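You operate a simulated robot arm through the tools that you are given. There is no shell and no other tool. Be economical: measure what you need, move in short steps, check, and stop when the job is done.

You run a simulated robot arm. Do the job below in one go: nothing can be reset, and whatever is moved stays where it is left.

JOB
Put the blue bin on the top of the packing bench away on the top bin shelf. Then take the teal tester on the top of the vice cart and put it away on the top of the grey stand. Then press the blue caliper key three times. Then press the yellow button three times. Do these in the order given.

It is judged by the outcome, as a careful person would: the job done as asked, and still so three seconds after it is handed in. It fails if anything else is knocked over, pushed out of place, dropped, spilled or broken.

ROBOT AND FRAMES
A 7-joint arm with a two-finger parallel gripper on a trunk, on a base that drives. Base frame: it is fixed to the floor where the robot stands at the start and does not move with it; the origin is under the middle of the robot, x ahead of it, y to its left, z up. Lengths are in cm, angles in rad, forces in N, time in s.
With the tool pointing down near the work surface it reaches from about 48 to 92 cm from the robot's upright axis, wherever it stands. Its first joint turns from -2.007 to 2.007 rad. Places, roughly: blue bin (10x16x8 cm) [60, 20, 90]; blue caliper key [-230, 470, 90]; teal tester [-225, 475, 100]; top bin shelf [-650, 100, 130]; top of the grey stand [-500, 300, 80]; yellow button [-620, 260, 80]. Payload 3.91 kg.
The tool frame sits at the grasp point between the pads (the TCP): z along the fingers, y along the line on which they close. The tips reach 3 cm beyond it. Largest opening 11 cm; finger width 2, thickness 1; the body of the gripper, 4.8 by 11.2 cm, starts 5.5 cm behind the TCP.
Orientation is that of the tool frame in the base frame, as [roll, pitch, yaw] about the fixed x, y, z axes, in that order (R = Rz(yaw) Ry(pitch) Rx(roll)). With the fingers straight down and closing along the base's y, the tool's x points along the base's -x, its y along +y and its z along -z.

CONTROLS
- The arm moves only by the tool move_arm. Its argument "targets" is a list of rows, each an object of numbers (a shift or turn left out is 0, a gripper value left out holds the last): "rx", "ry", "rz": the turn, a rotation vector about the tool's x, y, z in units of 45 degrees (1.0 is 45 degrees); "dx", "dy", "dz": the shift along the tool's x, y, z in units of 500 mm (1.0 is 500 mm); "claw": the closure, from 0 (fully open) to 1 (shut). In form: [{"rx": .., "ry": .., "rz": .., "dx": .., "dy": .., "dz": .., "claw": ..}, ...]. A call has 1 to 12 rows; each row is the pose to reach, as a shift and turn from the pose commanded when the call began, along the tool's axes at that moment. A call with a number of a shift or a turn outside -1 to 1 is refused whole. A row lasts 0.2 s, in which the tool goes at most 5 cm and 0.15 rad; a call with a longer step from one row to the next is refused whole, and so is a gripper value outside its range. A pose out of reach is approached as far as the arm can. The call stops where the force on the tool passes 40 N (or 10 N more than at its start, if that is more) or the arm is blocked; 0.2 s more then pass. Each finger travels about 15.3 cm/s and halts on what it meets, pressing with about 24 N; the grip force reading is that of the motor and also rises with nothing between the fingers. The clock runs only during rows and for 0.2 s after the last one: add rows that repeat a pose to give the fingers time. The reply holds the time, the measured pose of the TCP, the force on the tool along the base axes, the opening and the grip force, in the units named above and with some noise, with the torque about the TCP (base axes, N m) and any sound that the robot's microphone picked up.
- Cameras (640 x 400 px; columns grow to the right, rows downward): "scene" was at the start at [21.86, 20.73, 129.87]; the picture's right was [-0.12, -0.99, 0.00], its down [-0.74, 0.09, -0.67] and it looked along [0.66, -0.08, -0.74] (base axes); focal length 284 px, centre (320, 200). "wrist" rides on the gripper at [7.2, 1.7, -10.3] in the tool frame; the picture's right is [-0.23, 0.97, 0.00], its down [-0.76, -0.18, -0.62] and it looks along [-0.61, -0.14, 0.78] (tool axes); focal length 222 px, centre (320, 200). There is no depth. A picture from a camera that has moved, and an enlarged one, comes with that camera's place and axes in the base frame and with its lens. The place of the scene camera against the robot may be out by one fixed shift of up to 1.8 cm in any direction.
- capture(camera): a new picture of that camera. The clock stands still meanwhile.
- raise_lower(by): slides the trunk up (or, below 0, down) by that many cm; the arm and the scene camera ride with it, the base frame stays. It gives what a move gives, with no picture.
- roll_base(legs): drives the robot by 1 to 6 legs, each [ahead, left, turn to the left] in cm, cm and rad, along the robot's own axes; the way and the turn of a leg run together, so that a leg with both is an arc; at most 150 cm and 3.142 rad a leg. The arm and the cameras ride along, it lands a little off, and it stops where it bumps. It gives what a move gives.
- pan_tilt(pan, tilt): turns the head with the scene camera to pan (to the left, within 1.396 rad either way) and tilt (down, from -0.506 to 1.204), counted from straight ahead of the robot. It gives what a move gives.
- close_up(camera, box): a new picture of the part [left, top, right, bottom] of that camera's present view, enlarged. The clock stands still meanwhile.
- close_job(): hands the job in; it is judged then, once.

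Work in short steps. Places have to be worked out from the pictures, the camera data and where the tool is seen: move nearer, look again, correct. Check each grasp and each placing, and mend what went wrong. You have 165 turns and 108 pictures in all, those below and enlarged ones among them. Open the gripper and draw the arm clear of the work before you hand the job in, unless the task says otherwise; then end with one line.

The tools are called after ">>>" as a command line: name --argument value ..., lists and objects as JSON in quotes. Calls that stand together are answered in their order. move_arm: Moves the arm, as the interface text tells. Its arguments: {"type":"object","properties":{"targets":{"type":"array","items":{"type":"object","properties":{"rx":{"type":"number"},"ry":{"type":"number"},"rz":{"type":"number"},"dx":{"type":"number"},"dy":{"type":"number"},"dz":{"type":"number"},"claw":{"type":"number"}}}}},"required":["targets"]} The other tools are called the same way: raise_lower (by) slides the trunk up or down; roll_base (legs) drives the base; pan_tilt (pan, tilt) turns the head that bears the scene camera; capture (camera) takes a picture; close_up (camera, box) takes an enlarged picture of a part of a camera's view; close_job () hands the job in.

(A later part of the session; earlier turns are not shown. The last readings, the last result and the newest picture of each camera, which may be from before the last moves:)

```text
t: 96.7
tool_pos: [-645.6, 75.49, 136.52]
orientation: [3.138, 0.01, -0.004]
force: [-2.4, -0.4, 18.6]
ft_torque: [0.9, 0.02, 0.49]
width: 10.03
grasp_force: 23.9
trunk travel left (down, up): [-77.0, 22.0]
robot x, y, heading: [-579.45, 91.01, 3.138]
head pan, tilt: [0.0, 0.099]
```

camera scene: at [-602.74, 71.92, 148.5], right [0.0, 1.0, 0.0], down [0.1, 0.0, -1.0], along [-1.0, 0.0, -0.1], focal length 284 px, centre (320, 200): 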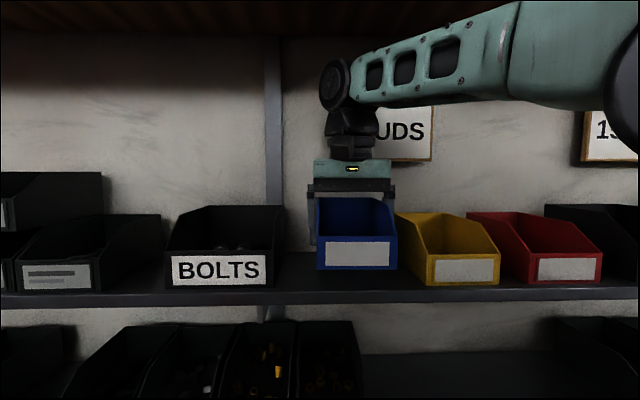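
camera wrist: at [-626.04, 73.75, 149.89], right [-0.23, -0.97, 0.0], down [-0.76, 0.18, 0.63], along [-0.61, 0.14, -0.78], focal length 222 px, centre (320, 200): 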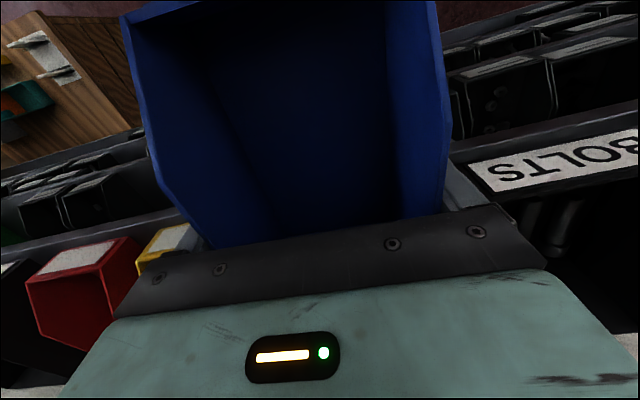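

Contact at z≈136.6, so the bin is on the shelf. I'll open, rise 3 cm, which still stays under the wooden shelf, and look.

>>> move_arm --targets '[{"dz": -0.004}, {"dz": -0.004, "claw": 0}, {"dz": -0.004, "claw": 0}, {"dz": -0.02, "claw": 0}, {"dz": -0.04}, {"dz": -0.06}, {"dz": -0.07}]'

>>> close_up --camera "scene" --box '[240, 180, 440, 305]'

```text
t: 98.3
tool_pos: [-645.7, 75.55, 139.95]
orientation: [3.141, 0.007, -0.004]
force: [-0.1, 0.2, 0.0]
ft_torque: [0.0, 0.04, 0.03]
width: 11.0
grasp_force: 0.0
trunk travel left (down, up): [-77.0, 22.0]
robot x, y, heading: [-579.3, 91.16, 3.138]
head pan, tilt: [0.0, 0.099]
```

```text
3.20 times, centred on (340, 242) of scene
camera zoom: at [-602.76, 71.92, 148.5], right [0.0, 1.0, 0.0], down [0.1, 0.0, -0.99], along [-0.99, 0.0, -0.1], focal length 907 px, centre (256, 64)
```

zoom: 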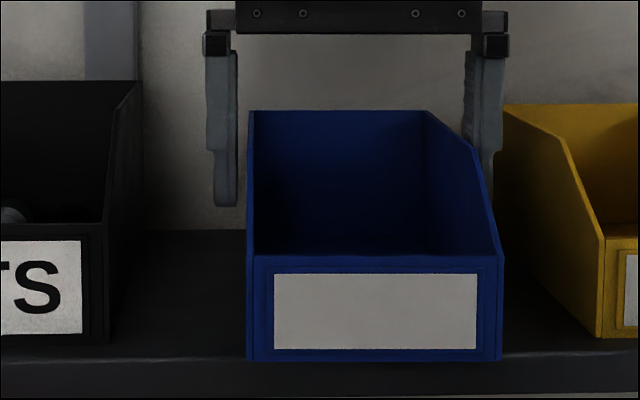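

The bin stands on the shelf but its front is about flush or slightly over the edge. I'll regrip and move it 2 cm deeper.

>>> move_arm --targets '[{"dz": 0.03}, {"dz": 0.06}, {"dz": 0.064}, {"dz": 0.064, "claw": 1}, {"dz": 0.064, "claw": 1}, {"dz": 0.064, "claw": 1}, {"dz": 0.054}, {"dz": 0.048, "dx": -0.012}, {"dz": 0.048, "dx": -0.024}, {"dz": 0.048, "dx": -0.036}, {"dz": 0.048, "dx": -0.044}]'

>>> close_up --camera "scene" --box '[240, 180, 440, 305]'

```text
t: 100.7
tool_pos: [-647.94, 75.5, 137.49]
orientation: [3.141, 0.005, -0.003]
force: [0.4, -0.5, -1.8]
ft_torque: [0.03, 0.0, -0.02]
width: 9.97
grasp_force: 23.9
trunk travel left (down, up): [-77.0, 22.0]
robot x, y, heading: [-579.35, 90.68, 3.139]
head pan, tilt: [0.0, 0.099]
```

```text
3.20 times, centred on (340, 242) of scene
camera zoom: at [-602.76, 71.93, 148.5], right [0.0, 1.0, 0.0], down [0.1, 0.0, -0.99], along [-0.99, 0.0, -0.1], focal length 907 px, centre (256, 64)
```

zoom: 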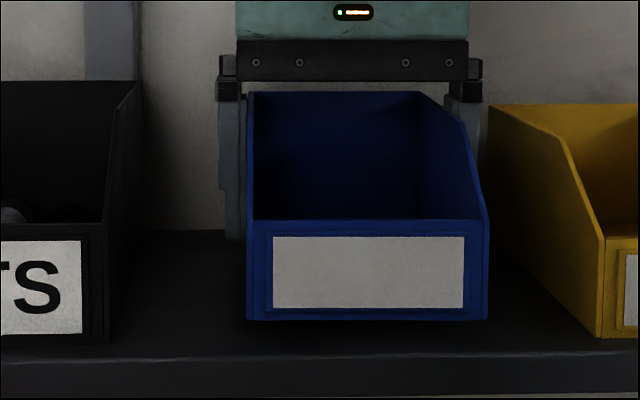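

It moved back freely. I'll lower to contact, release, and rise 3 cm.

>>> move_arm --targets '[{"dz": 0.006}, {"dz": 0.012}, {"dz": 0.017}, {"dz": 0.017}, {"dz": 0.016, "claw": 0}, {"dz": 0.016, "claw": 0}, {"dz": 0.0}, {"dz": -0.03}, {"dz": -0.054}, {"dz": -0.054}]'

>>> close_up --camera "scene" --box '[240, 180, 440, 305]'

```text
t: 102.9
tool_pos: [-647.84, 75.6, 140.17]
orientation: [3.14, 0.006, -0.003]
force: [-0.5, -0.1, -0.2]
ft_torque: [0.01, 0.01, -0.01]
width: 11.0
grasp_force: 0.0
trunk travel left (down, up): [-77.0, 22.0]
robot x, y, heading: [-579.4, 91.12, 3.137]
head pan, tilt: [0.0, 0.099]
```

```text
3.20 times, centred on (340, 242) of scene
camera zoom: at [-602.76, 71.93, 148.5], right [0.0, 1.0, 0.0], down [0.1, 0.0, -0.99], along [-0.99, 0.0, -0.1], focal length 907 px, centre (256, 64)
```

zoom: 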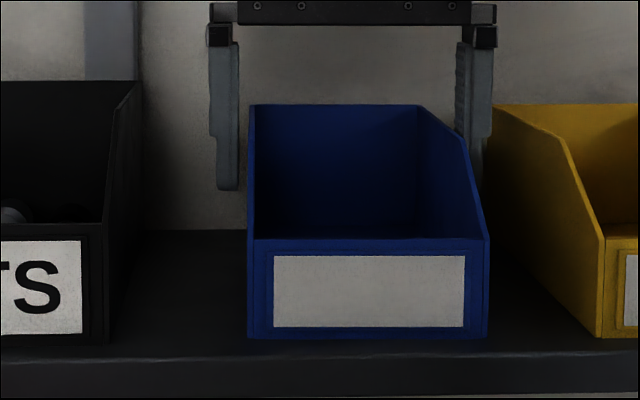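

The bin is placed neatly in line with its neighbours. I'll back the base straight out 35 cm and then look around to the right for the grey stand and yellow button.

>>> roll_base --legs '[[-40, 0, 0]]'

>>> capture --camera "scene"

>>> pan_tilt --pan -1.1 --tilt 0.3

>>> capture --camera "scene"

```text
t: 105.4
tool_pos: [-608.38, 75.41, 140.16]
orientation: [3.14, 0.006, -0.004]
force: [0.2, 0.2, 0.4]
ft_torque: [0.0, 0.03, 0.03]
width: 10.99
grasp_force: 0.2
trunk travel left (down, up): [-77.0, 22.0]
robot x, y, heading: [-539.89, 91.01, 3.135]
head pan, tilt: [0.0, 0.099]
```

```text
69 pictures are left
camera scene: at [-563.34, 71.79, 148.49], right [0.0, 1.0, 0.0], down [0.1, 0.0, -0.99], along [-0.99, 0.0, -0.1], focal length 284 px, centre (320, 200)
```

scene: 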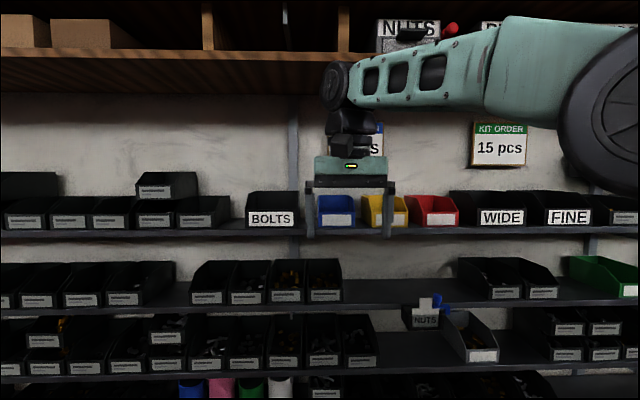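

```text
t: 106.7
tool_pos: [-608.27, 75.4, 140.04]
orientation: [3.141, 0.007, -0.004]
force: [-0.2, 0.3, 0.6]
ft_torque: [-0.02, 0.01, 0.0]
width: 11.02
grasp_force: 0.0
trunk travel left (down, up): [-77.0, 22.0]
robot x, y, heading: [-539.95, 90.97, 3.137]
head pan, tilt: [-1.1, 0.3]
```

```text
68 pictures are left
camera scene: at [-558.34, 80.09, 146.63], right [0.89, 0.45, 0.0], down [0.13, -0.26, -0.96], along [-0.43, 0.85, -0.3], focal length 284 px, centre (320, 200)
```

scene: 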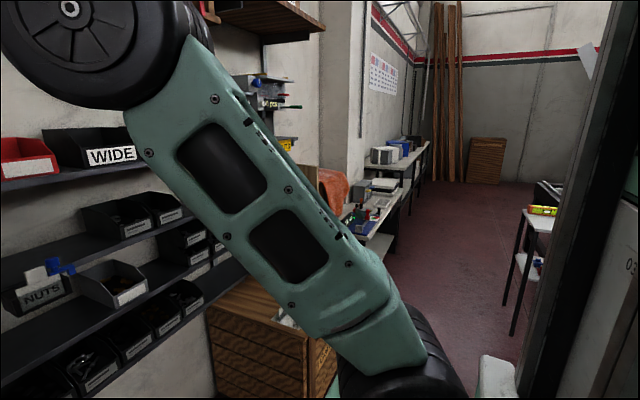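

The bin stands well on the shelf. Next I retract the arm, back into the aisle, turn around, and head for the vice cart.

>>> move_arm --targets '[{"dx": 0.08}, {"dx": 0.16}, {"dx": 0.24}, {"dx": 0.3}, {"dx": 0.32}]'

>>> roll_base --legs '[[-110, -84, 0], [0, 0, 1.57], [0, 0, 1.57]]'

>>> pan_tilt --pan -0.2 --tilt 0.35

>>> capture --camera "scene"

```text
t: 107.9
tool_pos: [-592.4, 75.31, 139.88]
orientation: [3.14, 0.006, -0.005]
force: [0.6, -0.2, 0.2]
ft_torque: [-0.01, -0.03, 0.01]
width: 11.0
grasp_force: 0.1
trunk travel left (down, up): [-77.0, 22.0]
robot x, y, heading: [-539.71, 90.9, 3.136]
head pan, tilt: [-1.1, 0.3]
```

```text
t: 122.2
tool_pos: [-375.91, 185.52, 139.94]
orientation: [3.139, 0.006, 3.053]
force: [0.1, 0.5, -0.9]
ft_torque: [0.02, -0.01, 0.03]
width: 10.96
grasp_force: 0.1
trunk travel left (down, up): [-77.0, 22.0]
robot x, y, heading: [-429.47, 173.96, -0.085]
head pan, tilt: [-1.1, 0.3]
```

```text
t: 123.4
tool_pos: [-375.93, 185.45, 139.94]
orientation: [3.141, 0.005, 3.056]
force: [-0.1, -0.2, 0.2]
ft_torque: [0.02, 0.0, 0.0]
width: 10.99
grasp_force: 0.0
trunk travel left (down, up): [-77.0, 22.0]
robot x, y, heading: [-429.88, 173.91, -0.084]
head pan, tilt: [-0.201, 0.351]
```

```text
67 pictures are left
camera scene: at [-404.99, 192.06, 146.16], right [-0.28, -0.96, 0.0], down [-0.33, 0.1, -0.94], along [0.9, -0.27, -0.34], focal length 284 px, centre (320, 200)
```

scene: 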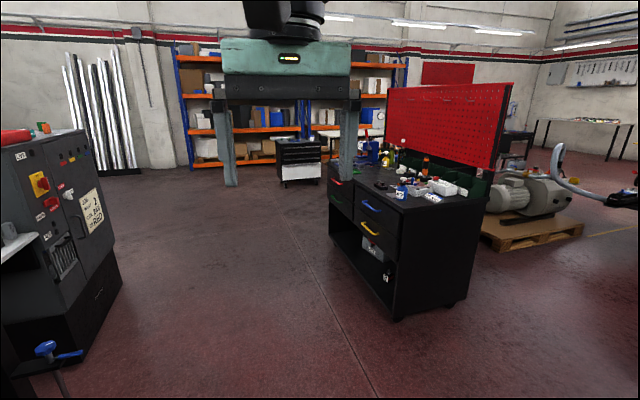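

The aisle is clear. I'll drive to about (-125, 185) and then turn to face +y.

>>> roll_base --legs '[[0, 0, 0.11], [150, 0, 0], [150, 0, 0], [0, 0, 1.55]]'

>>> pan_tilt --pan 0.35 --tilt 0.3

>>> capture --camera "scene"

```text
t: 142.0
tool_pos: [-149.14, 235.37, 139.93]
orientation: [3.139, 0.005, -1.574]
force: [0.2, 0.5, 1.0]
ft_torque: [-0.01, -0.05, 0.01]
width: 10.98
grasp_force: 0.0
trunk travel left (down, up): [-77.0, 22.0]
robot x, y, heading: [-133.51, 182.66, 1.569]
head pan, tilt: [-0.201, 0.351]
```

```text
t: 143.0
tool_pos: [-149.26, 235.35, 139.98]
orientation: [3.139, 0.004, -1.574]
force: [0.0, 0.2, 0.2]
ft_torque: [0.02, 0.05, 0.02]
width: 11.0
grasp_force: 0.1
trunk travel left (down, up): [-77.0, 22.0]
robot x, y, heading: [-133.85, 182.79, 1.57]
head pan, tilt: [0.351, 0.3]
```

```text
66 pictures are left
camera scene: at [-157.32, 206.87, 146.63], right [0.94, 0.34, 0.0], down [0.1, -0.28, -0.96], along [-0.33, 0.9, -0.3], focal length 284 px, centre (320, 200)
```

scene: 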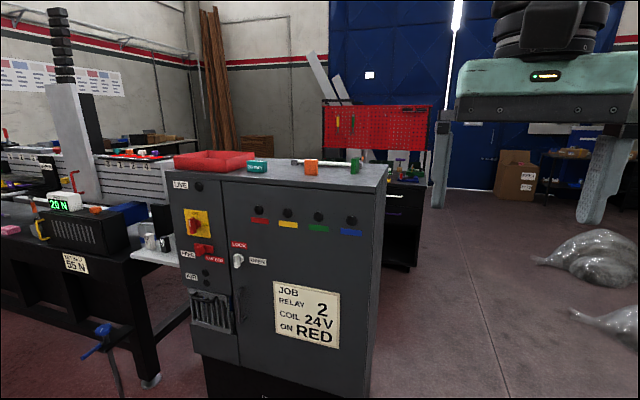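

The cabinet corner is close on the left, so I'll sidestep right, then drive north past it and look left at the cart.

>>> roll_base --legs '[[0, -42, 0], [120, 0, 0], [70, 0, 0]]'

>>> pan_tilt --pan 1.0 --tilt 0.4

>>> capture --camera "scene"

```text
t: 154.7
tool_pos: [-112.25, 424.36, 139.94]
orientation: [3.141, 0.006, -1.534]
force: [-0.6, -0.9, -0.1]
ft_torque: [-0.02, 0.01, 0.03]
width: 11.01
grasp_force: 0.0
trunk travel left (down, up): [-77.0, 22.0]
robot x, y, heading: [-94.23, 372.26, 1.607]
head pan, tilt: [0.351, 0.3]
```

```text
t: 155.8
tool_pos: [-112.21, 424.34, 139.92]
orientation: [3.141, 0.006, -1.533]
force: [-0.3, 1.1, 0.2]
ft_torque: [-0.01, 0.02, -0.03]
width: 11.0
grasp_force: 0.0
trunk travel left (down, up): [-77.0, 22.0]
robot x, y, heading: [-94.23, 372.24, 1.614]
head pan, tilt: [1.0, 0.4]
```

```text
65 pictures are left
camera scene: at [-123.44, 391.67, 145.71], right [0.51, 0.86, 0.0], down [0.34, -0.2, -0.92], along [-0.79, 0.47, -0.39], focal length 284 px, centre (320, 200)
```

scene: 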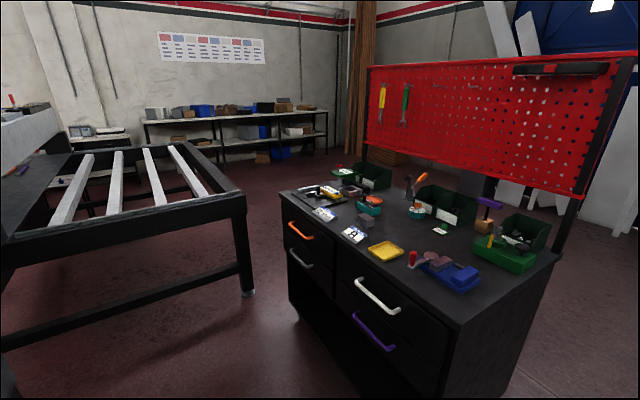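

The vice cart's top spans about x -266…-153, with its front at y≈451. I'll zoom in on it.

>>> close_up --camera "scene" --box '[270, 140, 570, 330]'

>>> close_up --camera "scene" --box '[300, 165, 420, 265]'

```text
2.11 times, centred on (420, 235) of scene
camera zoom: at [-123.44, 391.67, 145.71], right [0.51, 0.86, 0.0], down [0.34, -0.2, -0.92], along [-0.79, 0.47, -0.39], focal length 597 px, centre (110, 126)
```

zoom: 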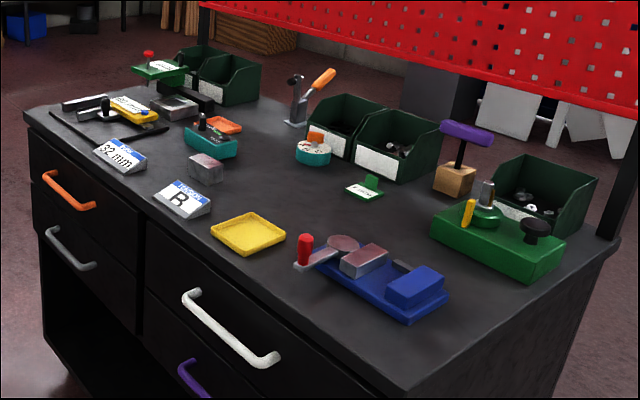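

```text
4.00 times, centred on (360, 215) of scene
camera zoom: at [-123.44, 391.67, 145.71], right [0.51, 0.86, 0.0], down [0.34, -0.2, -0.92], along [-0.79, 0.47, -0.39], focal length 1134 px, centre (160, 140)
```

zoom: 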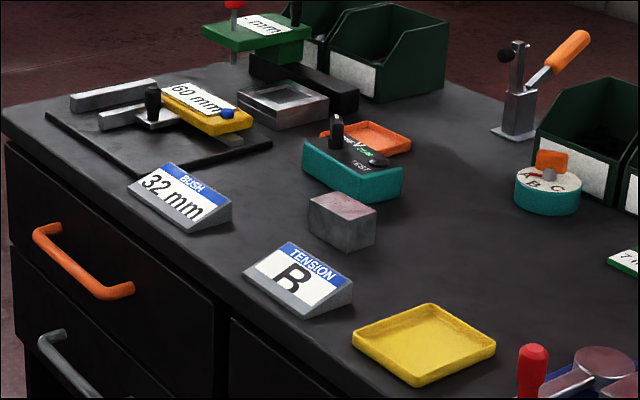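

The tester is the teal box at about (-219, 475), and the blue key is on the yellow caliper at about (-239, 471). Before driving in front of the cart I'll check the free space between the cart, the cabinet and the frame.

>>> pan_tilt --pan 1.39 --tilt 0.7

>>> capture --camera "scene"

```text
t: 156.6
tool_pos: [-112.2, 424.38, 140.01]
orientation: [3.139, 0.004, -1.531]
force: [-0.4, 0.2, -0.5]
ft_torque: [-0.02, 0.06, 0.03]
width: 10.99
grasp_force: 0.1
trunk travel left (down, up): [-77.0, 22.0]
robot x, y, heading: [-94.3, 372.59, 1.614]
head pan, tilt: [1.389, 0.7]
```

```text
62 pictures are left
camera scene: at [-123.86, 388.17, 143.02], right [0.14, 0.99, 0.0], down [0.64, -0.09, -0.77], along [-0.76, 0.11, -0.64], focal length 284 px, centre (320, 200)
```

scene: 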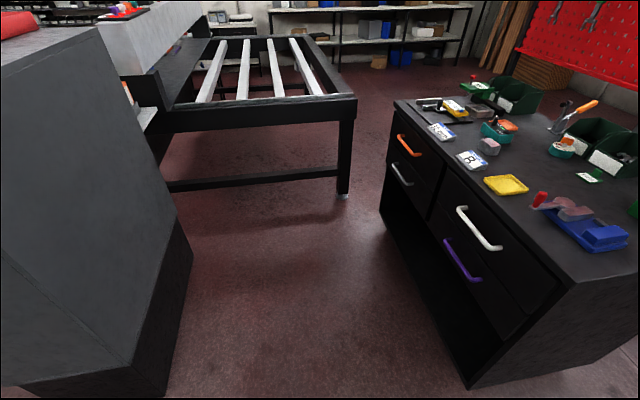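

There are about 125 cm between the cabinet's back (y≈326) and the cart front (y≈451). I'll square up, go 22 cm ahead, then slide left to x≈-222.

>>> roll_base --legs '[[0, 0, -0.04], [22, 0, 0], [0, 125, 0]]'

>>> pan_tilt --pan -0.3 --tilt 0.8

>>> capture --camera "scene"

>>> capture --camera "wrist"

```text
t: 164.6
tool_pos: [-236.35, 445.67, 139.95]
orientation: [3.138, 0.004, -1.551]
force: [-0.6, 0.3, -1.3]
ft_torque: [0.02, -0.01, 0.01]
width: 11.01
grasp_force: 0.0
trunk travel left (down, up): [-77.0, 22.0]
robot x, y, heading: [-219.12, 393.64, 1.594]
head pan, tilt: [1.389, 0.7]
```

```text
t: 166.3
tool_pos: [-236.39, 445.8, 139.99]
orientation: [3.139, 0.005, -1.552]
force: [0.3, 0.7, -0.9]
ft_torque: [-0.03, 0.02, 0.0]
width: 11.01
grasp_force: 0.1
trunk travel left (down, up): [-77.0, 22.0]
robot x, y, heading: [-219.67, 393.71, 1.59]
head pan, tilt: [-0.3, 0.799]
```

```text
61 pictures are left
camera scene: at [-238.17, 416.19, 142.19], right [0.96, -0.28, 0.0], down [-0.2, -0.69, -0.7], along [0.19, 0.67, -0.72], focal length 284 px, centre (320, 200)
```

scene: 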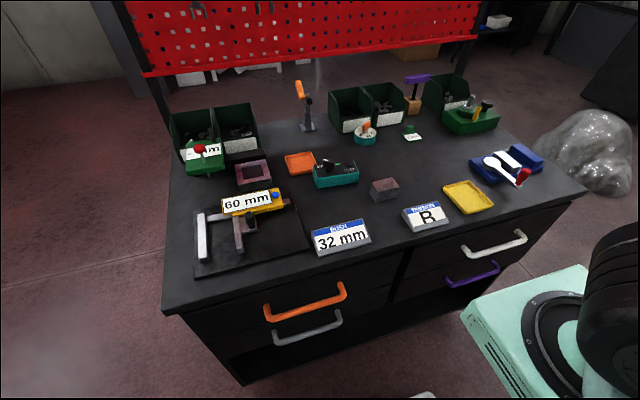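

```text
60 pictures are left
camera wrist: at [-237.91, 438.42, 150.15], right [-0.98, 0.21, 0.0], down [0.16, 0.76, 0.63], along [0.13, 0.61, -0.78], focal length 222 px, centre (320, 200)
```

wrist: 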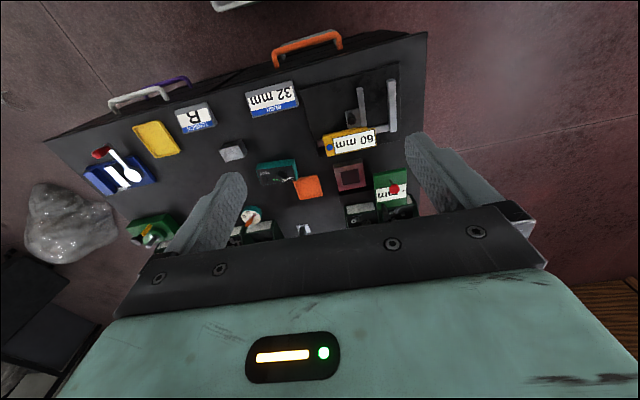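

A clear overview now. I'll zoom in on the tester and caliper.

>>> close_up --camera "scene" --box '[185, 130, 425, 280]'

```text
2.67 times, centred on (305, 205) of scene
camera zoom: at [-238.17, 416.19, 142.19], right [0.96, -0.28, 0.0], down [-0.2, -0.69, -0.7], along [0.19, 0.67, -0.72], focal length 756 px, centre (360, 187)
```

zoom: 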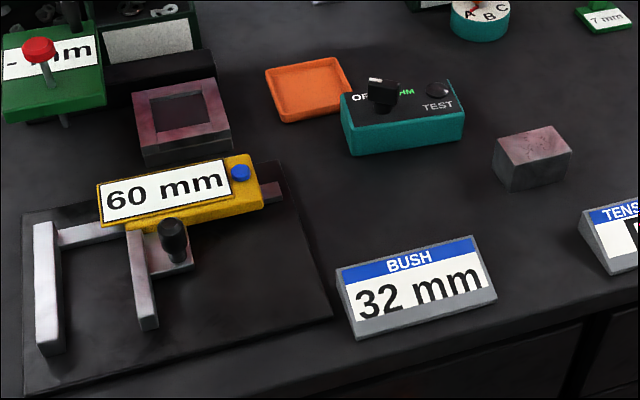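

The tester is about 13×6×4 cm, long axis roughly along x, centred near (-216, 477), with a knob on top. I'll grip across its 6 cm depth. First I lower the trunk, then move over it while rotating the gripper about 86°.

>>> raise_lower --by -12

>>> move_arm --targets '[{"dx": -0.03, "dy": -0.02, "rz": -0.06}, {"dx": -0.09, "dy": -0.06, "rz": -0.15}, {"dx": -0.15, "dy": -0.1, "rz": -0.25}, {"dx": -0.21, "dy": -0.14, "rz": -0.35}, {"dx": -0.27, "dy": -0.18, "rz": -0.45}, {"dx": -0.33, "dy": -0.22, "rz": -0.55}, {"dx": -0.39, "dy": -0.26, "rz": -0.65}, {"dx": -0.45, "dy": -0.3, "rz": -0.75}, {"dx": -0.51, "dy": -0.34, "rz": -0.85}, {"dx": -0.57, "dy": -0.38, "rz": -0.95}, {"dx": -0.6, "dy": -0.41, "rz": -0.96}, {"dx": -0.6, "dy": -0.41, "rz": -0.96}]'

>>> move_arm --targets '[{"rz": -0.1, "claw": 0.2}, {"rz": -0.25}, {"rz": -0.4}, {"rz": -0.55}, {"rz": -0.7}, {"rz": -0.85}, {"rz": -0.95}, {"rz": -0.95}]'

>>> capture --camera "wrist"

```text
t: 167.8
tool_pos: [-236.32, 445.72, 127.93]
orientation: [3.141, 0.004, -1.55]
force: [-0.9, 1.2, 0.0]
ft_torque: [-0.04, 0.03, 0.02]
width: 11.0
grasp_force: 0.2
trunk travel left (down, up): [-65.0, 34.0]
robot x, y, heading: [-219.31, 393.18, 1.595]
head pan, tilt: [-0.3, 0.799]
```

```text
t: 170.4
tool_pos: [-217.82, 474.46, 128.08]
orientation: [-3.138, 0.008, -0.804]
force: [0.1, -0.2, 0.5]
ft_torque: [0.04, -0.03, -0.01]
width: 11.0
grasp_force: 0.2
out of reach, approached as far as the arm can: row 11, 12
trunk travel left (down, up): [-65.0, 34.0]
robot x, y, heading: [-219.1, 393.4, 1.589]
head pan, tilt: [-0.3, 0.799]
```

```text
t: 172.2
tool_pos: [-217.82, 474.45, 127.96]
orientation: [-3.136, 0.002, -0.048]
force: [-0.5, -0.4, -0.1]
ft_torque: [0.01, 0.0, 0.0]
width: 8.79
grasp_force: 0.0
trunk travel left (down, up): [-65.0, 34.0]
robot x, y, heading: [-219.15, 393.91, 1.591]
head pan, tilt: [-0.3, 0.799]
```

```text
58 pictures are left
camera wrist: at [-210.73, 472.41, 138.3], right [-0.28, -0.96, -0.01], down [-0.75, 0.21, 0.63], along [-0.6, 0.18, -0.78], focal length 222 px, centre (320, 200)
```

wrist: 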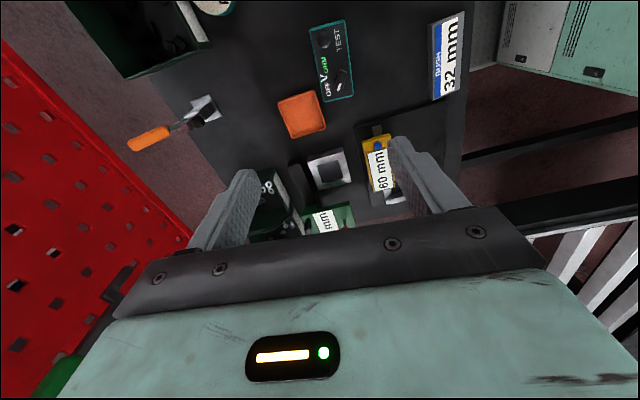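

Wrist and scene disagree unless the cart top is higher: they agree at top z≈89.5, giving a tester centre of (-216.9, 472.3) and yaw of about -0.09. I'll move closer and verify.

>>> move_arm --targets '[{"dx": 0.01, "dy": 0.02, "dz": 0.06, "rz": 0.05}, {"dx": 0.018, "dy": 0.042, "dz": 0.14, "rz": 0.05}, {"dx": 0.018, "dy": 0.042, "dz": 0.22, "rz": 0.05}, {"dx": 0.018, "dy": 0.042, "dz": 0.3, "rz": 0.05}, {"dx": 0.018, "dy": 0.042, "dz": 0.36, "rz": 0.05}, {"dx": 0.018, "dy": 0.042, "dz": 0.36, "rz": 0.05}]'

>>> capture --camera "wrist"

>>> capture --camera "scene"

```text
t: 173.6
tool_pos: [-217.02, 472.47, 110.11]
orientation: [-3.136, 0.001, -0.091]
force: [-0.4, 0.3, 0.1]
ft_torque: [0.0, -0.03, 0.0]
width: 8.79
grasp_force: 0.1
trunk travel left (down, up): [-65.0, 34.0]
robot x, y, heading: [-219.37, 393.11, 1.587]
head pan, tilt: [-0.3, 0.799]
```

```text
57 pictures are left
camera wrist: at [-209.95, 470.1, 120.34], right [-0.31, -0.95, -0.01], down [-0.74, 0.24, 0.63], along [-0.59, 0.2, -0.78], focal length 222 px, centre (320, 200)
```

wrist: 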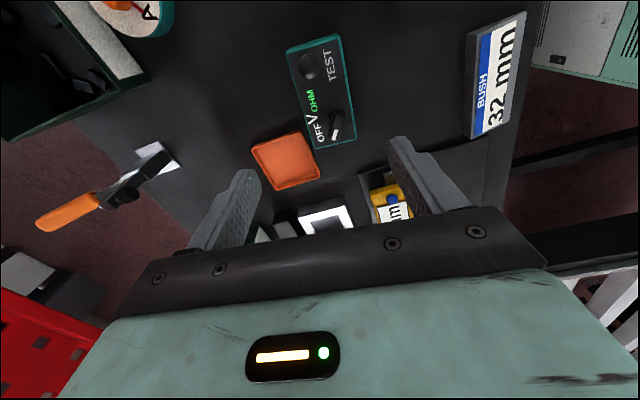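

```text
56 pictures are left
camera scene: at [-238.16, 416.19, 130.19], right [0.96, -0.28, 0.0], down [-0.2, -0.69, -0.7], along [0.19, 0.67, -0.72], focal length 284 px, centre (320, 200)
```

scene: 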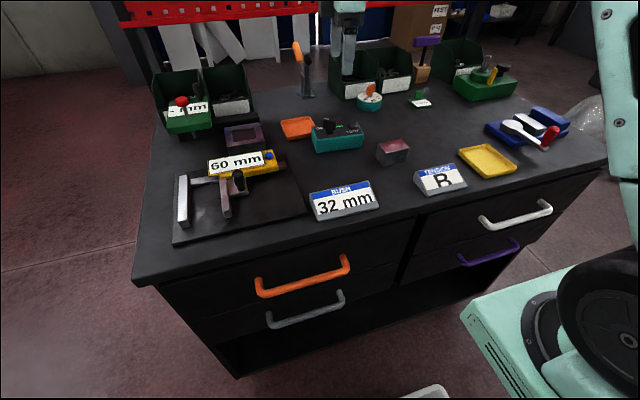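

Estimates now put the cart top near z≈88 and the tester centre at (-217.0, 471.8), yaw ≈ -0.05. I'll lower to TCP 94 and check.

>>> move_arm --targets '[{"dy": 0.013, "dz": 0.06, "rz": -0.05}, {"dy": 0.013, "dz": 0.13, "rz": -0.05}, {"dy": 0.013, "dz": 0.2, "rz": -0.05}, {"dy": 0.013, "dz": 0.26, "rz": -0.05}, {"dy": 0.013, "dz": 0.31, "rz": -0.05}, {"dy": 0.013, "dz": 0.31, "rz": -0.05}]'

>>> capture --camera "wrist"

>>> close_up --camera "scene" --box '[260, 60, 440, 180]'

```text
t: 175.0
tool_pos: [-217.06, 471.66, 94.49]
orientation: [-3.137, 0.002, -0.052]
force: [0.8, -0.2, -0.1]
ft_torque: [0.0, 0.02, -0.02]
width: 8.81
grasp_force: 0.0
trunk travel left (down, up): [-65.0, 34.0]
robot x, y, heading: [-219.55, 393.01, 1.59]
head pan, tilt: [-0.3, 0.799]
```

```text
55 pictures are left
camera wrist: at [-209.99, 469.67, 104.74], right [-0.28, -0.96, -0.01], down [-0.75, 0.21, 0.63], along [-0.6, 0.18, -0.78], focal length 222 px, centre (320, 200)
```

wrist: 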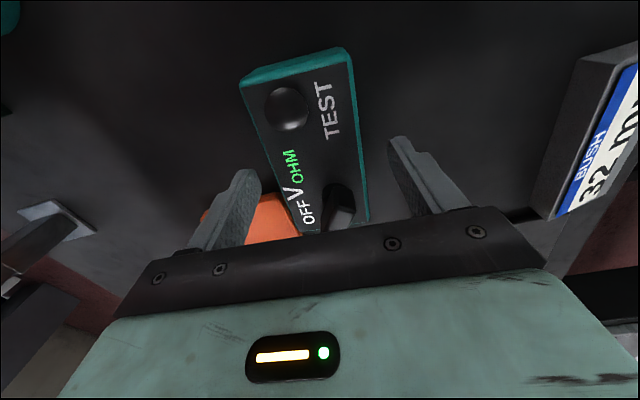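

```text
3.33 times, centred on (350, 120) of scene
camera zoom: at [-238.16, 416.19, 130.19], right [0.96, -0.28, 0.0], down [-0.2, -0.69, -0.7], along [0.19, 0.67, -0.72], focal length 945 px, centre (220, 467)
```

zoom: 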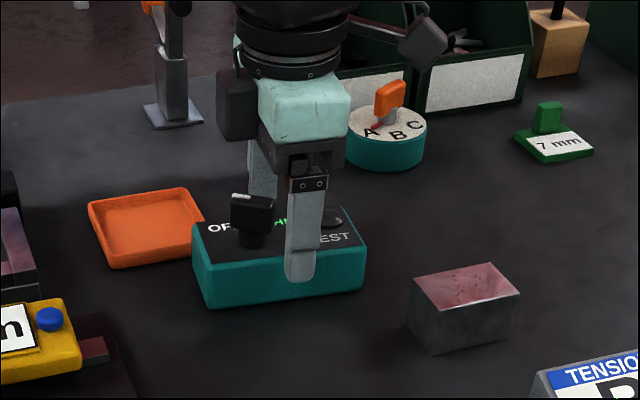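

The tester top is at z≈90.8, its centre at (-217.9, 472.3). I'll shift 0.6 cm, lower to TCP 90.7, and close.

>>> move_arm --targets '[{"dx": -0.01, "dy": -0.012, "dz": 0.0}, {"dx": -0.01, "dy": -0.012, "dz": 0.03}, {"dx": -0.01, "dy": -0.012, "dz": 0.06}, {"dx": -0.01, "dy": -0.012, "dz": 0.075}, {"dx": -0.01, "dy": -0.012, "dz": 0.075, "claw": 0.9}, {"dx": -0.01, "dy": -0.012, "dz": 0.075, "claw": 0.9}, {"dx": -0.01, "dy": -0.012, "dz": 0.075, "claw": 0.9}]'

>>> capture --camera "wrist"

```text
t: 176.6
tool_pos: [-217.64, 472.36, 91.14]
orientation: [-3.134, 0.003, -0.051]
force: [-2.8, -9.2, 29.7]
ft_torque: [-1.4, -0.17, -0.1]
width: 6.19
grasp_force: 24.6
trunk travel left (down, up): [-65.0, 34.0]
robot x, y, heading: [-219.51, 393.74, 1.586]
head pan, tilt: [-0.3, 0.799]
```

```text
53 pictures are left
camera wrist: at [-210.57, 470.26, 101.26], right [-0.28, -0.96, -0.01], down [-0.75, 0.21, 0.63], along [-0.6, 0.18, -0.78], focal length 222 px, centre (320, 200)
```

wrist: 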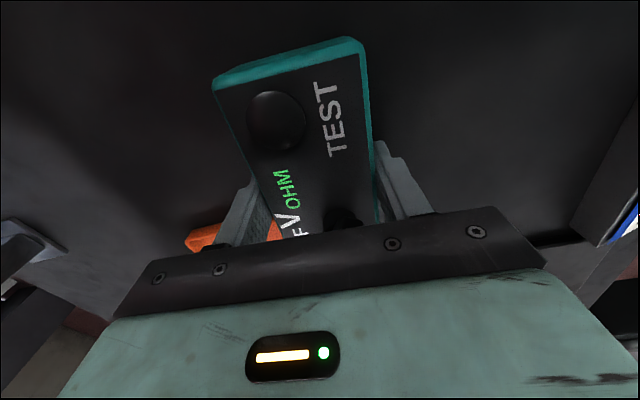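

The grip holds at 6.2 cm, with the tips touching the cart (top ≈88.1). I'll lift gently.

>>> move_arm --targets '[{"dz": -0.01}, {"dz": -0.03}, {"dz": -0.06}, {"dz": -0.1}, {"dz": -0.14}, {"dz": -0.18}, {"dz": -0.22}, {"dz": -0.26}, {"dz": -0.3}, {"dz": -0.34}, {"dz": -0.38}]'

>>> capture --camera "scene"

```text
t: 179.0
tool_pos: [-217.57, 472.39, 109.62]
orientation: [-3.136, 0.003, -0.052]
force: [0.0, -0.2, -2.1]
ft_torque: [-0.01, 0.01, 0.02]
width: 6.21
grasp_force: 24.2
trunk travel left (down, up): [-65.0, 34.0]
robot x, y, heading: [-219.68, 393.07, 1.588]
head pan, tilt: [-0.3, 0.799]
```

```text
52 pictures are left
camera scene: at [-238.16, 416.21, 130.19], right [0.96, -0.28, 0.0], down [-0.2, -0.69, -0.7], along [0.19, 0.67, -0.72], focal length 284 px, centre (320, 200)
```

scene: 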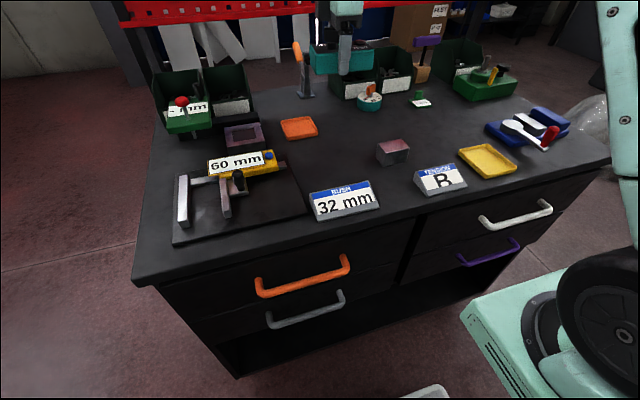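

The tester is lifted cleanly. I'll retract it toward the robot and drive back out the way I came.

>>> move_arm --targets '[{"dy": 0.05, "dz": -0.03}, {"dy": 0.1, "dz": -0.06}, {"dy": 0.16, "dz": -0.1}, {"dy": 0.22, "dz": -0.14}, {"dy": 0.28, "dz": -0.18}, {"dy": 0.34, "dz": -0.2}, {"dy": 0.4, "dz": -0.2}, {"dy": 0.46, "dz": -0.2}, {"dy": 0.52, "dz": -0.2}, {"dy": 0.54, "dz": -0.2}]'

>>> roll_base --legs '[[0, -126, 0], [-100, 0, 0], [-108, 0, 0], [0, 0, 1.55]]'

>>> pan_tilt --pan 0.0 --tilt 0.4

>>> capture --camera "scene"

```text
t: 181.2
tool_pos: [-218.93, 445.26, 119.65]
orientation: [-3.136, 0.002, -0.051]
force: [0.4, 0.8, -1.7]
ft_torque: [-0.05, 0.01, 0.01]
width: 6.19
grasp_force: 23.8
trunk travel left (down, up): [-65.0, 34.0]
robot x, y, heading: [-219.2, 393.43, 1.591]
head pan, tilt: [-0.3, 0.799]
```

```text
t: 201.4
tool_pos: [-145.18, 190.98, 119.61]
orientation: [-3.136, 0.002, 1.477]
force: [-0.9, 0.4, -1.8]
ft_torque: [-0.01, -0.06, -0.01]
width: 6.19
grasp_force: 24.0
trunk travel left (down, up): [-65.0, 34.0]
robot x, y, heading: [-93.67, 188.35, 3.111]
head pan, tilt: [-0.3, 0.799]
```

```text
t: 202.3
tool_pos: [-145.12, 190.99, 119.51]
orientation: [-3.136, 0.002, 1.476]
force: [-0.2, 0.5, -1.8]
ft_torque: [0.0, 0.05, -0.02]
width: 6.19
grasp_force: 24.4
trunk travel left (down, up): [-65.0, 34.0]
robot x, y, heading: [-93.4, 188.17, 3.118]
head pan, tilt: [0.0, 0.4]
```

```text
51 pictures are left
camera scene: at [-117.47, 169.58, 133.7], right [0.03, 1.0, 0.0], down [0.39, -0.01, -0.92], along [-0.92, 0.02, -0.39], focal length 284 px, centre (320, 200)
```

scene: 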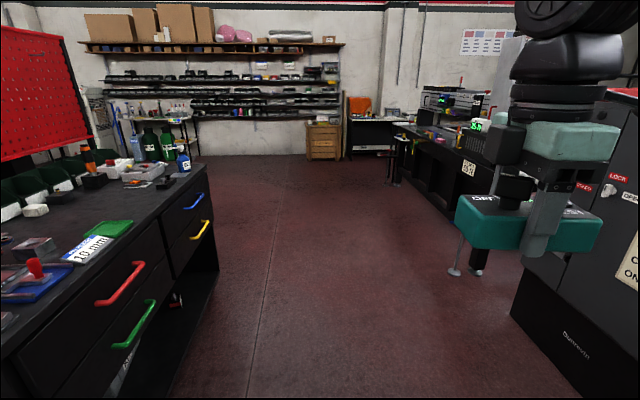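

The tester is held well. I'll drive west along the aisle to x≈-400.

>>> roll_base --legs '[[0, 0, 0.03], [150, 0, 0], [150, 0, 0]]'

>>> pan_tilt --pan -0.6 --tilt 0.4

>>> capture --camera "scene"

```text
t: 216.9
tool_pos: [-440.48, 188.69, 119.53]
orientation: [-3.137, 0.001, 1.504]
force: [-0.4, -0.6, -2.5]
ft_torque: [-0.02, 0.01, 0.01]
width: 6.17
grasp_force: 23.3
trunk travel left (down, up): [-65.0, 34.0]
robot x, y, heading: [-388.71, 187.34, -3.136]
head pan, tilt: [0.0, 0.4]
```

```text
t: 217.9
tool_pos: [-440.52, 188.64, 119.5]
orientation: [-3.137, 0.001, 1.504]
force: [-0.2, -1.2, -1.9]
ft_torque: [0.03, 0.01, -0.02]
width: 6.18
grasp_force: 23.9
trunk travel left (down, up): [-65.0, 34.0]
robot x, y, heading: [-388.83, 187.66, -3.131]
head pan, tilt: [-0.6, 0.4]
```

```text
50 pictures are left
camera scene: at [-410.55, 173.24, 133.7], right [0.56, 0.83, 0.0], down [0.32, -0.22, -0.92], along [-0.76, 0.52, -0.39], focal length 284 px, centre (320, 200)
```

scene: 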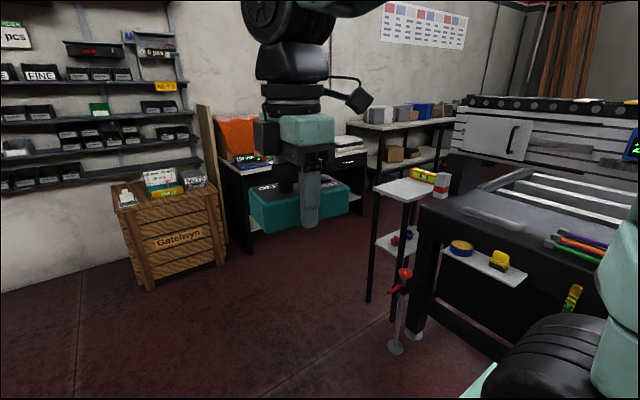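

The grey stand is at the table's end, near (-500, 285). I'll zoom in on it.

>>> close_up --camera "scene" --box '[350, 140, 510, 240]'

>>> close_up --camera "scene" --box '[210, 100, 370, 200]'

```text
4.00 times, centred on (430, 190) of scene
camera zoom: at [-410.55, 173.24, 133.7], right [0.56, 0.83, 0.0], down [0.32, -0.22, -0.92], along [-0.76, 0.52, -0.39], focal length 1134 px, centre (-120, 240)
```

zoom: 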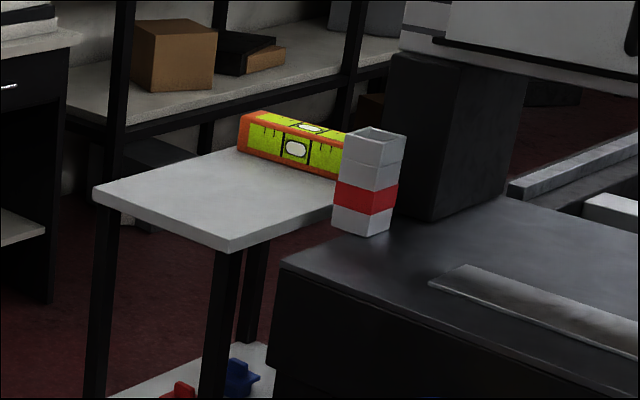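

```text
4.00 times, centred on (290, 150) of scene
camera zoom: at [-410.55, 173.24, 133.7], right [0.56, 0.83, 0.0], down [0.32, -0.22, -0.92], along [-0.76, 0.52, -0.39], focal length 1134 px, centre (440, 400)
```

zoom: 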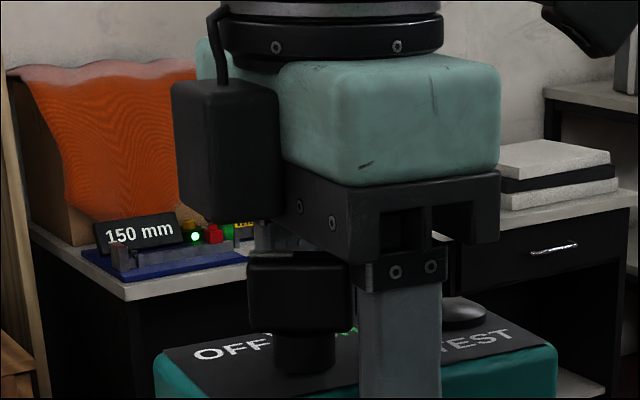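

The stand top (z≈80) spans x -514…-489 and y 278…308, with a spirit level behind. I'll aim the tester at about (-502, 291). I'll turn to face +y and slide in front of the stand.

>>> roll_base --legs '[[0, 0, -1.57], [20, 112, 0]]'

>>> pan_tilt --pan -0.1 --tilt 0.6

>>> capture --camera "scene"

```text
t: 227.6
tool_pos: [-502.54, 257.09, 119.48]
orientation: [-3.137, 0.002, -0.055]
force: [0.5, 0.1, -2.5]
ft_torque: [-0.03, 0.04, -0.01]
width: 6.18
grasp_force: 23.6
trunk travel left (down, up): [-65.0, 34.0]
robot x, y, heading: [-503.08, 205.3, 1.581]
head pan, tilt: [-0.6, 0.4]
```

```text
t: 228.5
tool_pos: [-502.59, 257.17, 119.62]
orientation: [-3.137, 0.001, -0.053]
force: [-0.1, -0.4, -1.1]
ft_torque: [0.0, 0.01, 0.0]
width: 6.19
grasp_force: 23.8
trunk travel left (down, up): [-65.0, 34.0]
robot x, y, heading: [-502.95, 205.21, 1.584]
head pan, tilt: [-0.099, 0.6]
```

```text
47 pictures are left
camera scene: at [-523.29, 229.2, 131.88], right [1.0, -0.08, 0.0], down [-0.05, -0.56, -0.83], along [0.07, 0.82, -0.56], focal length 284 px, centre (320, 200)
```

scene: 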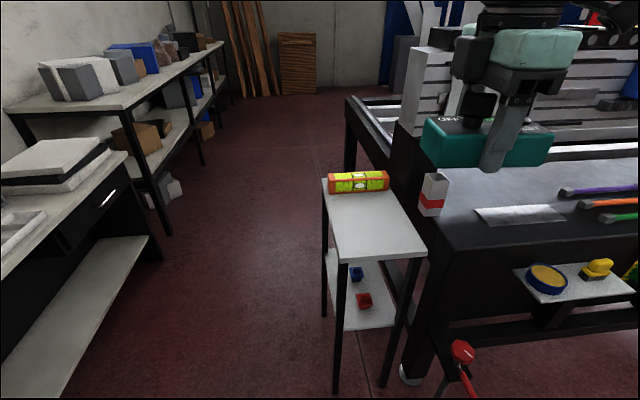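

The stand corners are confirmed: x -515…-492, y 278…308. I'll move ahead 8 cm and bring the tester over the free area, at a height of about 12 cm above.

>>> roll_base --legs '[[8, 0, 0]]'

>>> move_arm --targets '[{"dy": -0.04, "dz": 0.03, "rz": -0.06}, {"dy": -0.1, "dz": 0.07, "rz": -0.06}, {"dx": -0.01, "dy": -0.16, "dz": 0.12, "rz": -0.06}, {"dx": -0.01, "dy": -0.22, "dz": 0.17, "rz": -0.06}, {"dx": -0.02, "dy": -0.28, "dz": 0.22, "rz": -0.06}, {"dx": -0.02, "dy": -0.34, "dz": 0.27, "rz": -0.06}, {"dx": -0.02, "dy": -0.4, "dz": 0.32, "rz": -0.06}, {"dx": -0.025, "dy": -0.46, "dz": 0.37, "rz": -0.06}, {"dx": -0.028, "dy": -0.52, "dz": 0.42, "rz": -0.06}, {"dx": -0.028, "dy": -0.54, "dz": 0.48, "rz": -0.06}, {"dx": -0.028, "dy": -0.54, "dz": 0.48, "rz": -0.06}]'

>>> capture --camera "scene"

>>> capture --camera "wrist"

```text
t: 229.6
tool_pos: [-502.63, 265.11, 119.66]
orientation: [-3.136, 0.002, -0.053]
force: [0.3, 0.9, -3.1]
ft_torque: [0.02, -0.01, 0.0]
width: 6.16
grasp_force: 24.4
trunk travel left (down, up): [-65.0, 34.0]
robot x, y, heading: [-503.16, 213.52, 1.587]
head pan, tilt: [-0.099, 0.6]
```

```text
t: 231.9
tool_pos: [-502.58, 292.52, 95.64]
orientation: [-3.137, 0.001, -0.007]
force: [0.7, 0.6, -2.0]
ft_torque: [0.02, 0.01, -0.02]
width: 6.16
grasp_force: 24.7
trunk travel left (down, up): [-65.0, 34.0]
robot x, y, heading: [-503.14, 213.3, 1.585]
head pan, tilt: [-0.099, 0.6]
```

```text
46 pictures are left
camera scene: at [-523.42, 237.18, 131.88], right [1.0, -0.08, 0.0], down [-0.05, -0.56, -0.83], along [0.07, 0.82, -0.56], focal length 284 px, centre (320, 200)
```

scene: 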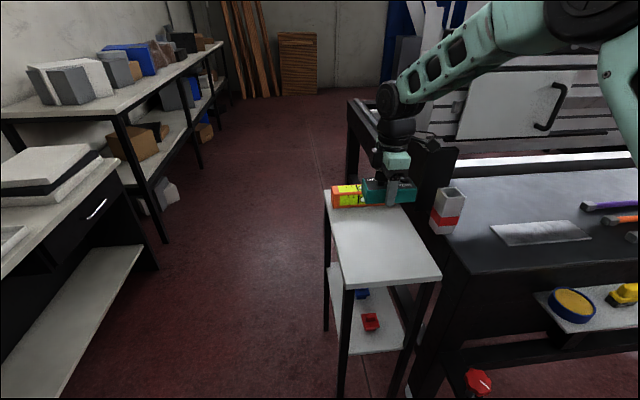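

```text
45 pictures are left
camera wrist: at [-495.34, 290.68, 105.91], right [-0.23, -0.97, -0.01], down [-0.76, 0.18, 0.63], along [-0.61, 0.15, -0.78], focal length 222 px, centre (320, 200)
```

wrist: 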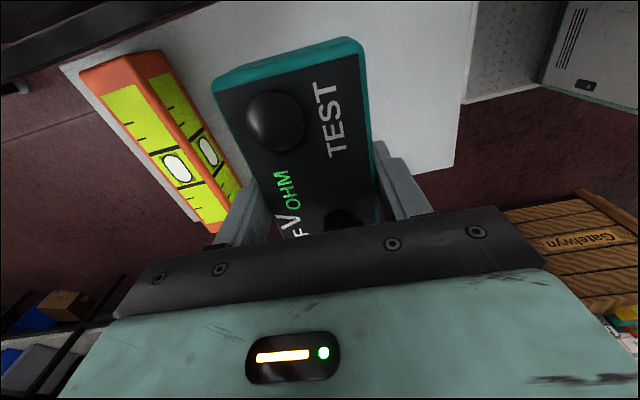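

The stand top spans x -514…-492.6, y 277…~304 up to the level. I'll centre at (-503, 291) and lower to just above.

>>> move_arm --targets '[{"dx": -0.01, "dy": 0.03, "dz": 0.03}, {"dx": -0.01, "dy": 0.03, "dz": 0.08}, {"dx": -0.01, "dy": 0.03, "dz": 0.13}, {"dx": -0.01, "dy": 0.03, "dz": 0.18}, {"dx": -0.01, "dy": 0.03, "dz": 0.215}, {"dx": -0.01, "dy": 0.03, "dz": 0.225}]'

>>> close_up --camera "scene" --box '[310, 150, 470, 290]'

```text
t: 233.3
tool_pos: [-503.15, 290.92, 84.4]
orientation: [-3.135, 0.002, -0.007]
force: [-0.8, -0.7, -1.8]
ft_torque: [0.0, 0.0, -0.02]
width: 6.18
grasp_force: 24.0
trunk travel left (down, up): [-65.0, 34.0]
robot x, y, heading: [-503.54, 213.39, 1.591]
head pan, tilt: [-0.099, 0.6]
```

```text
2.86 times, centred on (390, 220) of scene
camera zoom: at [-523.42, 237.18, 131.88], right [1.0, -0.08, 0.0], down [-0.05, -0.56, -0.83], along [0.07, 0.82, -0.56], focal length 810 px, centre (120, 143)
```

zoom: 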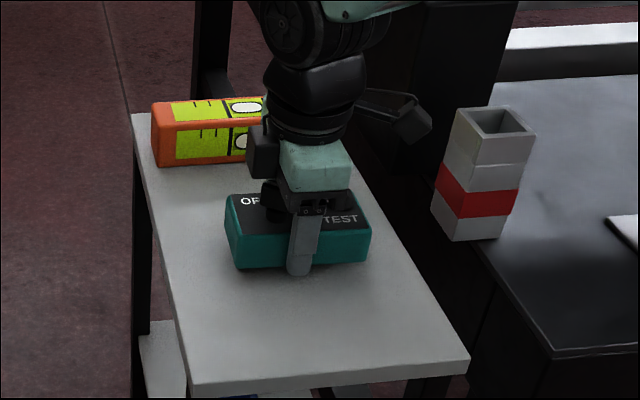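

Good position. I'll lower in fine steps until contact.

>>> move_arm --targets '[{"dz": 0.006}, {"dz": 0.012}, {"dz": 0.018}, {"dz": 0.024}, {"dz": 0.03}]'

```text
t: 234.6
tool_pos: [-503.13, 290.89, 83.13]
orientation: [-3.135, 0.002, -0.007]
force: [-0.3, -0.9, 1.4]
ft_torque: [-0.19, -0.02, -0.01]
width: 6.17
grasp_force: 24.1
trunk travel left (down, up): [-65.0, 34.0]
robot x, y, heading: [-503.44, 213.18, 1.589]
head pan, tilt: [-0.099, 0.6]
```

Contact is starting at z≈83.1. I'll lower a hair more, open part way, and rise straight up.

>>> move_arm --targets '[{"dz": 0.004}, {"dz": 0.004, "claw": 0.24}, {"dz": 0.004, "claw": 0.24}, {"dz": 0.004, "claw": 0.24}, {"dz": -0.03}, {"dz": -0.08}, {"dz": -0.15}, {"dz": -0.23}, {"dz": -0.31}, {"dz": -0.39}]'

>>> capture --camera "scene"

```text
t: 236.8
tool_pos: [-503.24, 290.66, 102.43]
orientation: [-3.136, 0.002, -0.008]
force: [0.4, -0.2, 0.0]
ft_torque: [-0.04, 0.01, -0.02]
width: 8.36
grasp_force: 0.0
trunk travel left (down, up): [-65.0, 34.0]
robot x, y, heading: [-503.47, 213.21, 1.585]
head pan, tilt: [-0.099, 0.6]
```

```text
43 pictures are left
camera scene: at [-523.42, 237.21, 131.87], right [1.0, -0.08, 0.0], down [-0.05, -0.56, -0.82], along [0.07, 0.82, -0.57], focal length 284 px, centre (320, 200)
```

scene: 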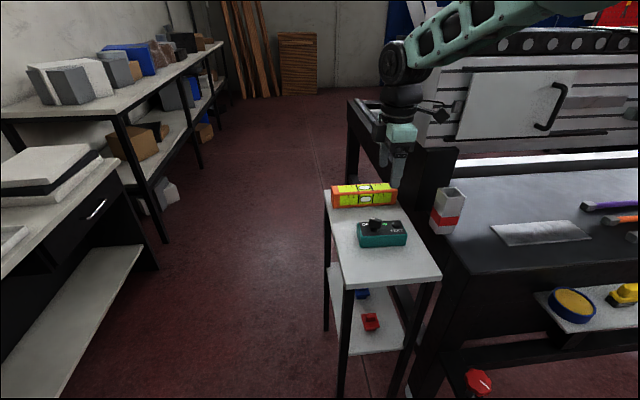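

The tester stands on the grey stand. I'll retract, and drive sideways, still facing +y, back along the aisle and around the cabinet to the vice cart.

>>> move_arm --targets '[{"dy": 0.05, "dz": -0.05, "claw": 1}, {"dy": 0.11, "dz": -0.1, "claw": 1}, {"dy": 0.17, "dz": -0.15, "claw": 1}, {"dy": 0.23, "dz": -0.2, "claw": 1}, {"dy": 0.29, "dz": -0.25, "claw": 1}, {"dy": 0.36, "dz": -0.3, "claw": 1}, {"dy": 0.43, "dz": -0.34, "claw": 1}, {"dy": 0.5, "dz": -0.36, "claw": 1}, {"dy": 0.52, "dz": -0.36, "claw": 1}]'

>>> roll_base --legs '[[-27, 0, 0], [0, -136, -0.015], [0, -136, 0], [0, -137, 0]]'

```text
t: 238.8
tool_pos: [-503.35, 264.6, 120.18]
orientation: [-3.136, 0.0, -0.006]
force: [0.3, 0.0, -0.7]
ft_torque: [-0.02, 0.04, 0.0]
width: 0.02
grasp_force: 23.5
trunk travel left (down, up): [-65.0, 34.0]
robot x, y, heading: [-503.55, 213.42, 1.584]
head pan, tilt: [-0.099, 0.6]
```

```text
t: 259.8
tool_pos: [-94.34, 241.14, 120.19]
orientation: [-3.136, 0.001, -0.026]
force: [0.5, 0.7, -0.2]
ft_torque: [0.0, 0.0, 0.03]
width: 0.0
grasp_force: 23.7
trunk travel left (down, up): [-65.0, 34.0]
robot x, y, heading: [-95.69, 189.74, 1.565]
head pan, tilt: [-0.099, 0.6]
```

At (-96, 190). Next I go ahead and then left, to about (-228, 393).

>>> roll_base --legs '[[102, 0, 0.01], [101, 0, 0], [0, 132, 0]]'

>>> pan_tilt --pan 0.0 --tilt 0.8

>>> capture --camera "scene"

```text
t: 276.1
tool_pos: [-223.86, 445.68, 120.26]
orientation: [-3.136, 0.001, -0.032]
force: [0.4, 0.1, -0.6]
ft_torque: [0.01, -0.02, 0.0]
width: 0.0
grasp_force: 24.3
trunk travel left (down, up): [-65.0, 34.0]
robot x, y, heading: [-225.13, 394.24, 1.567]
head pan, tilt: [-0.099, 0.6]
```

```text
t: 276.8
tool_pos: [-223.88, 445.68, 120.29]
orientation: [-3.136, 0.002, -0.03]
force: [-0.7, 0.1, -0.7]
ft_torque: [0.0, 0.02, 0.0]
width: 0.0
grasp_force: 23.8
trunk travel left (down, up): [-65.0, 34.0]
robot x, y, heading: [-225.04, 394.43, 1.562]
head pan, tilt: [0.0, 0.799]
```

```text
42 pictures are left
camera scene: at [-245.52, 417.96, 130.2], right [1.0, -0.01, 0.0], down [-0.01, -0.72, -0.7], along [0.01, 0.7, -0.72], focal length 284 px, centre (320, 200)
```

scene: 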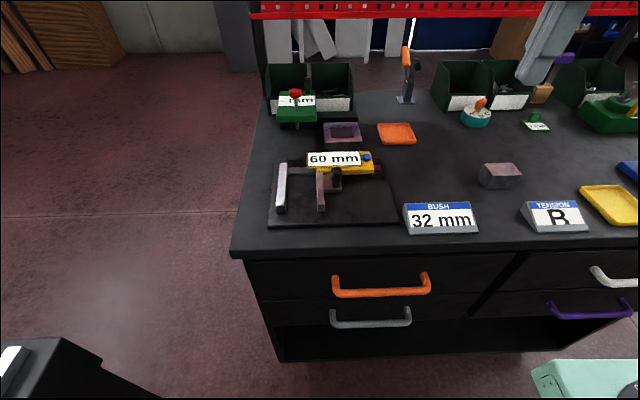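

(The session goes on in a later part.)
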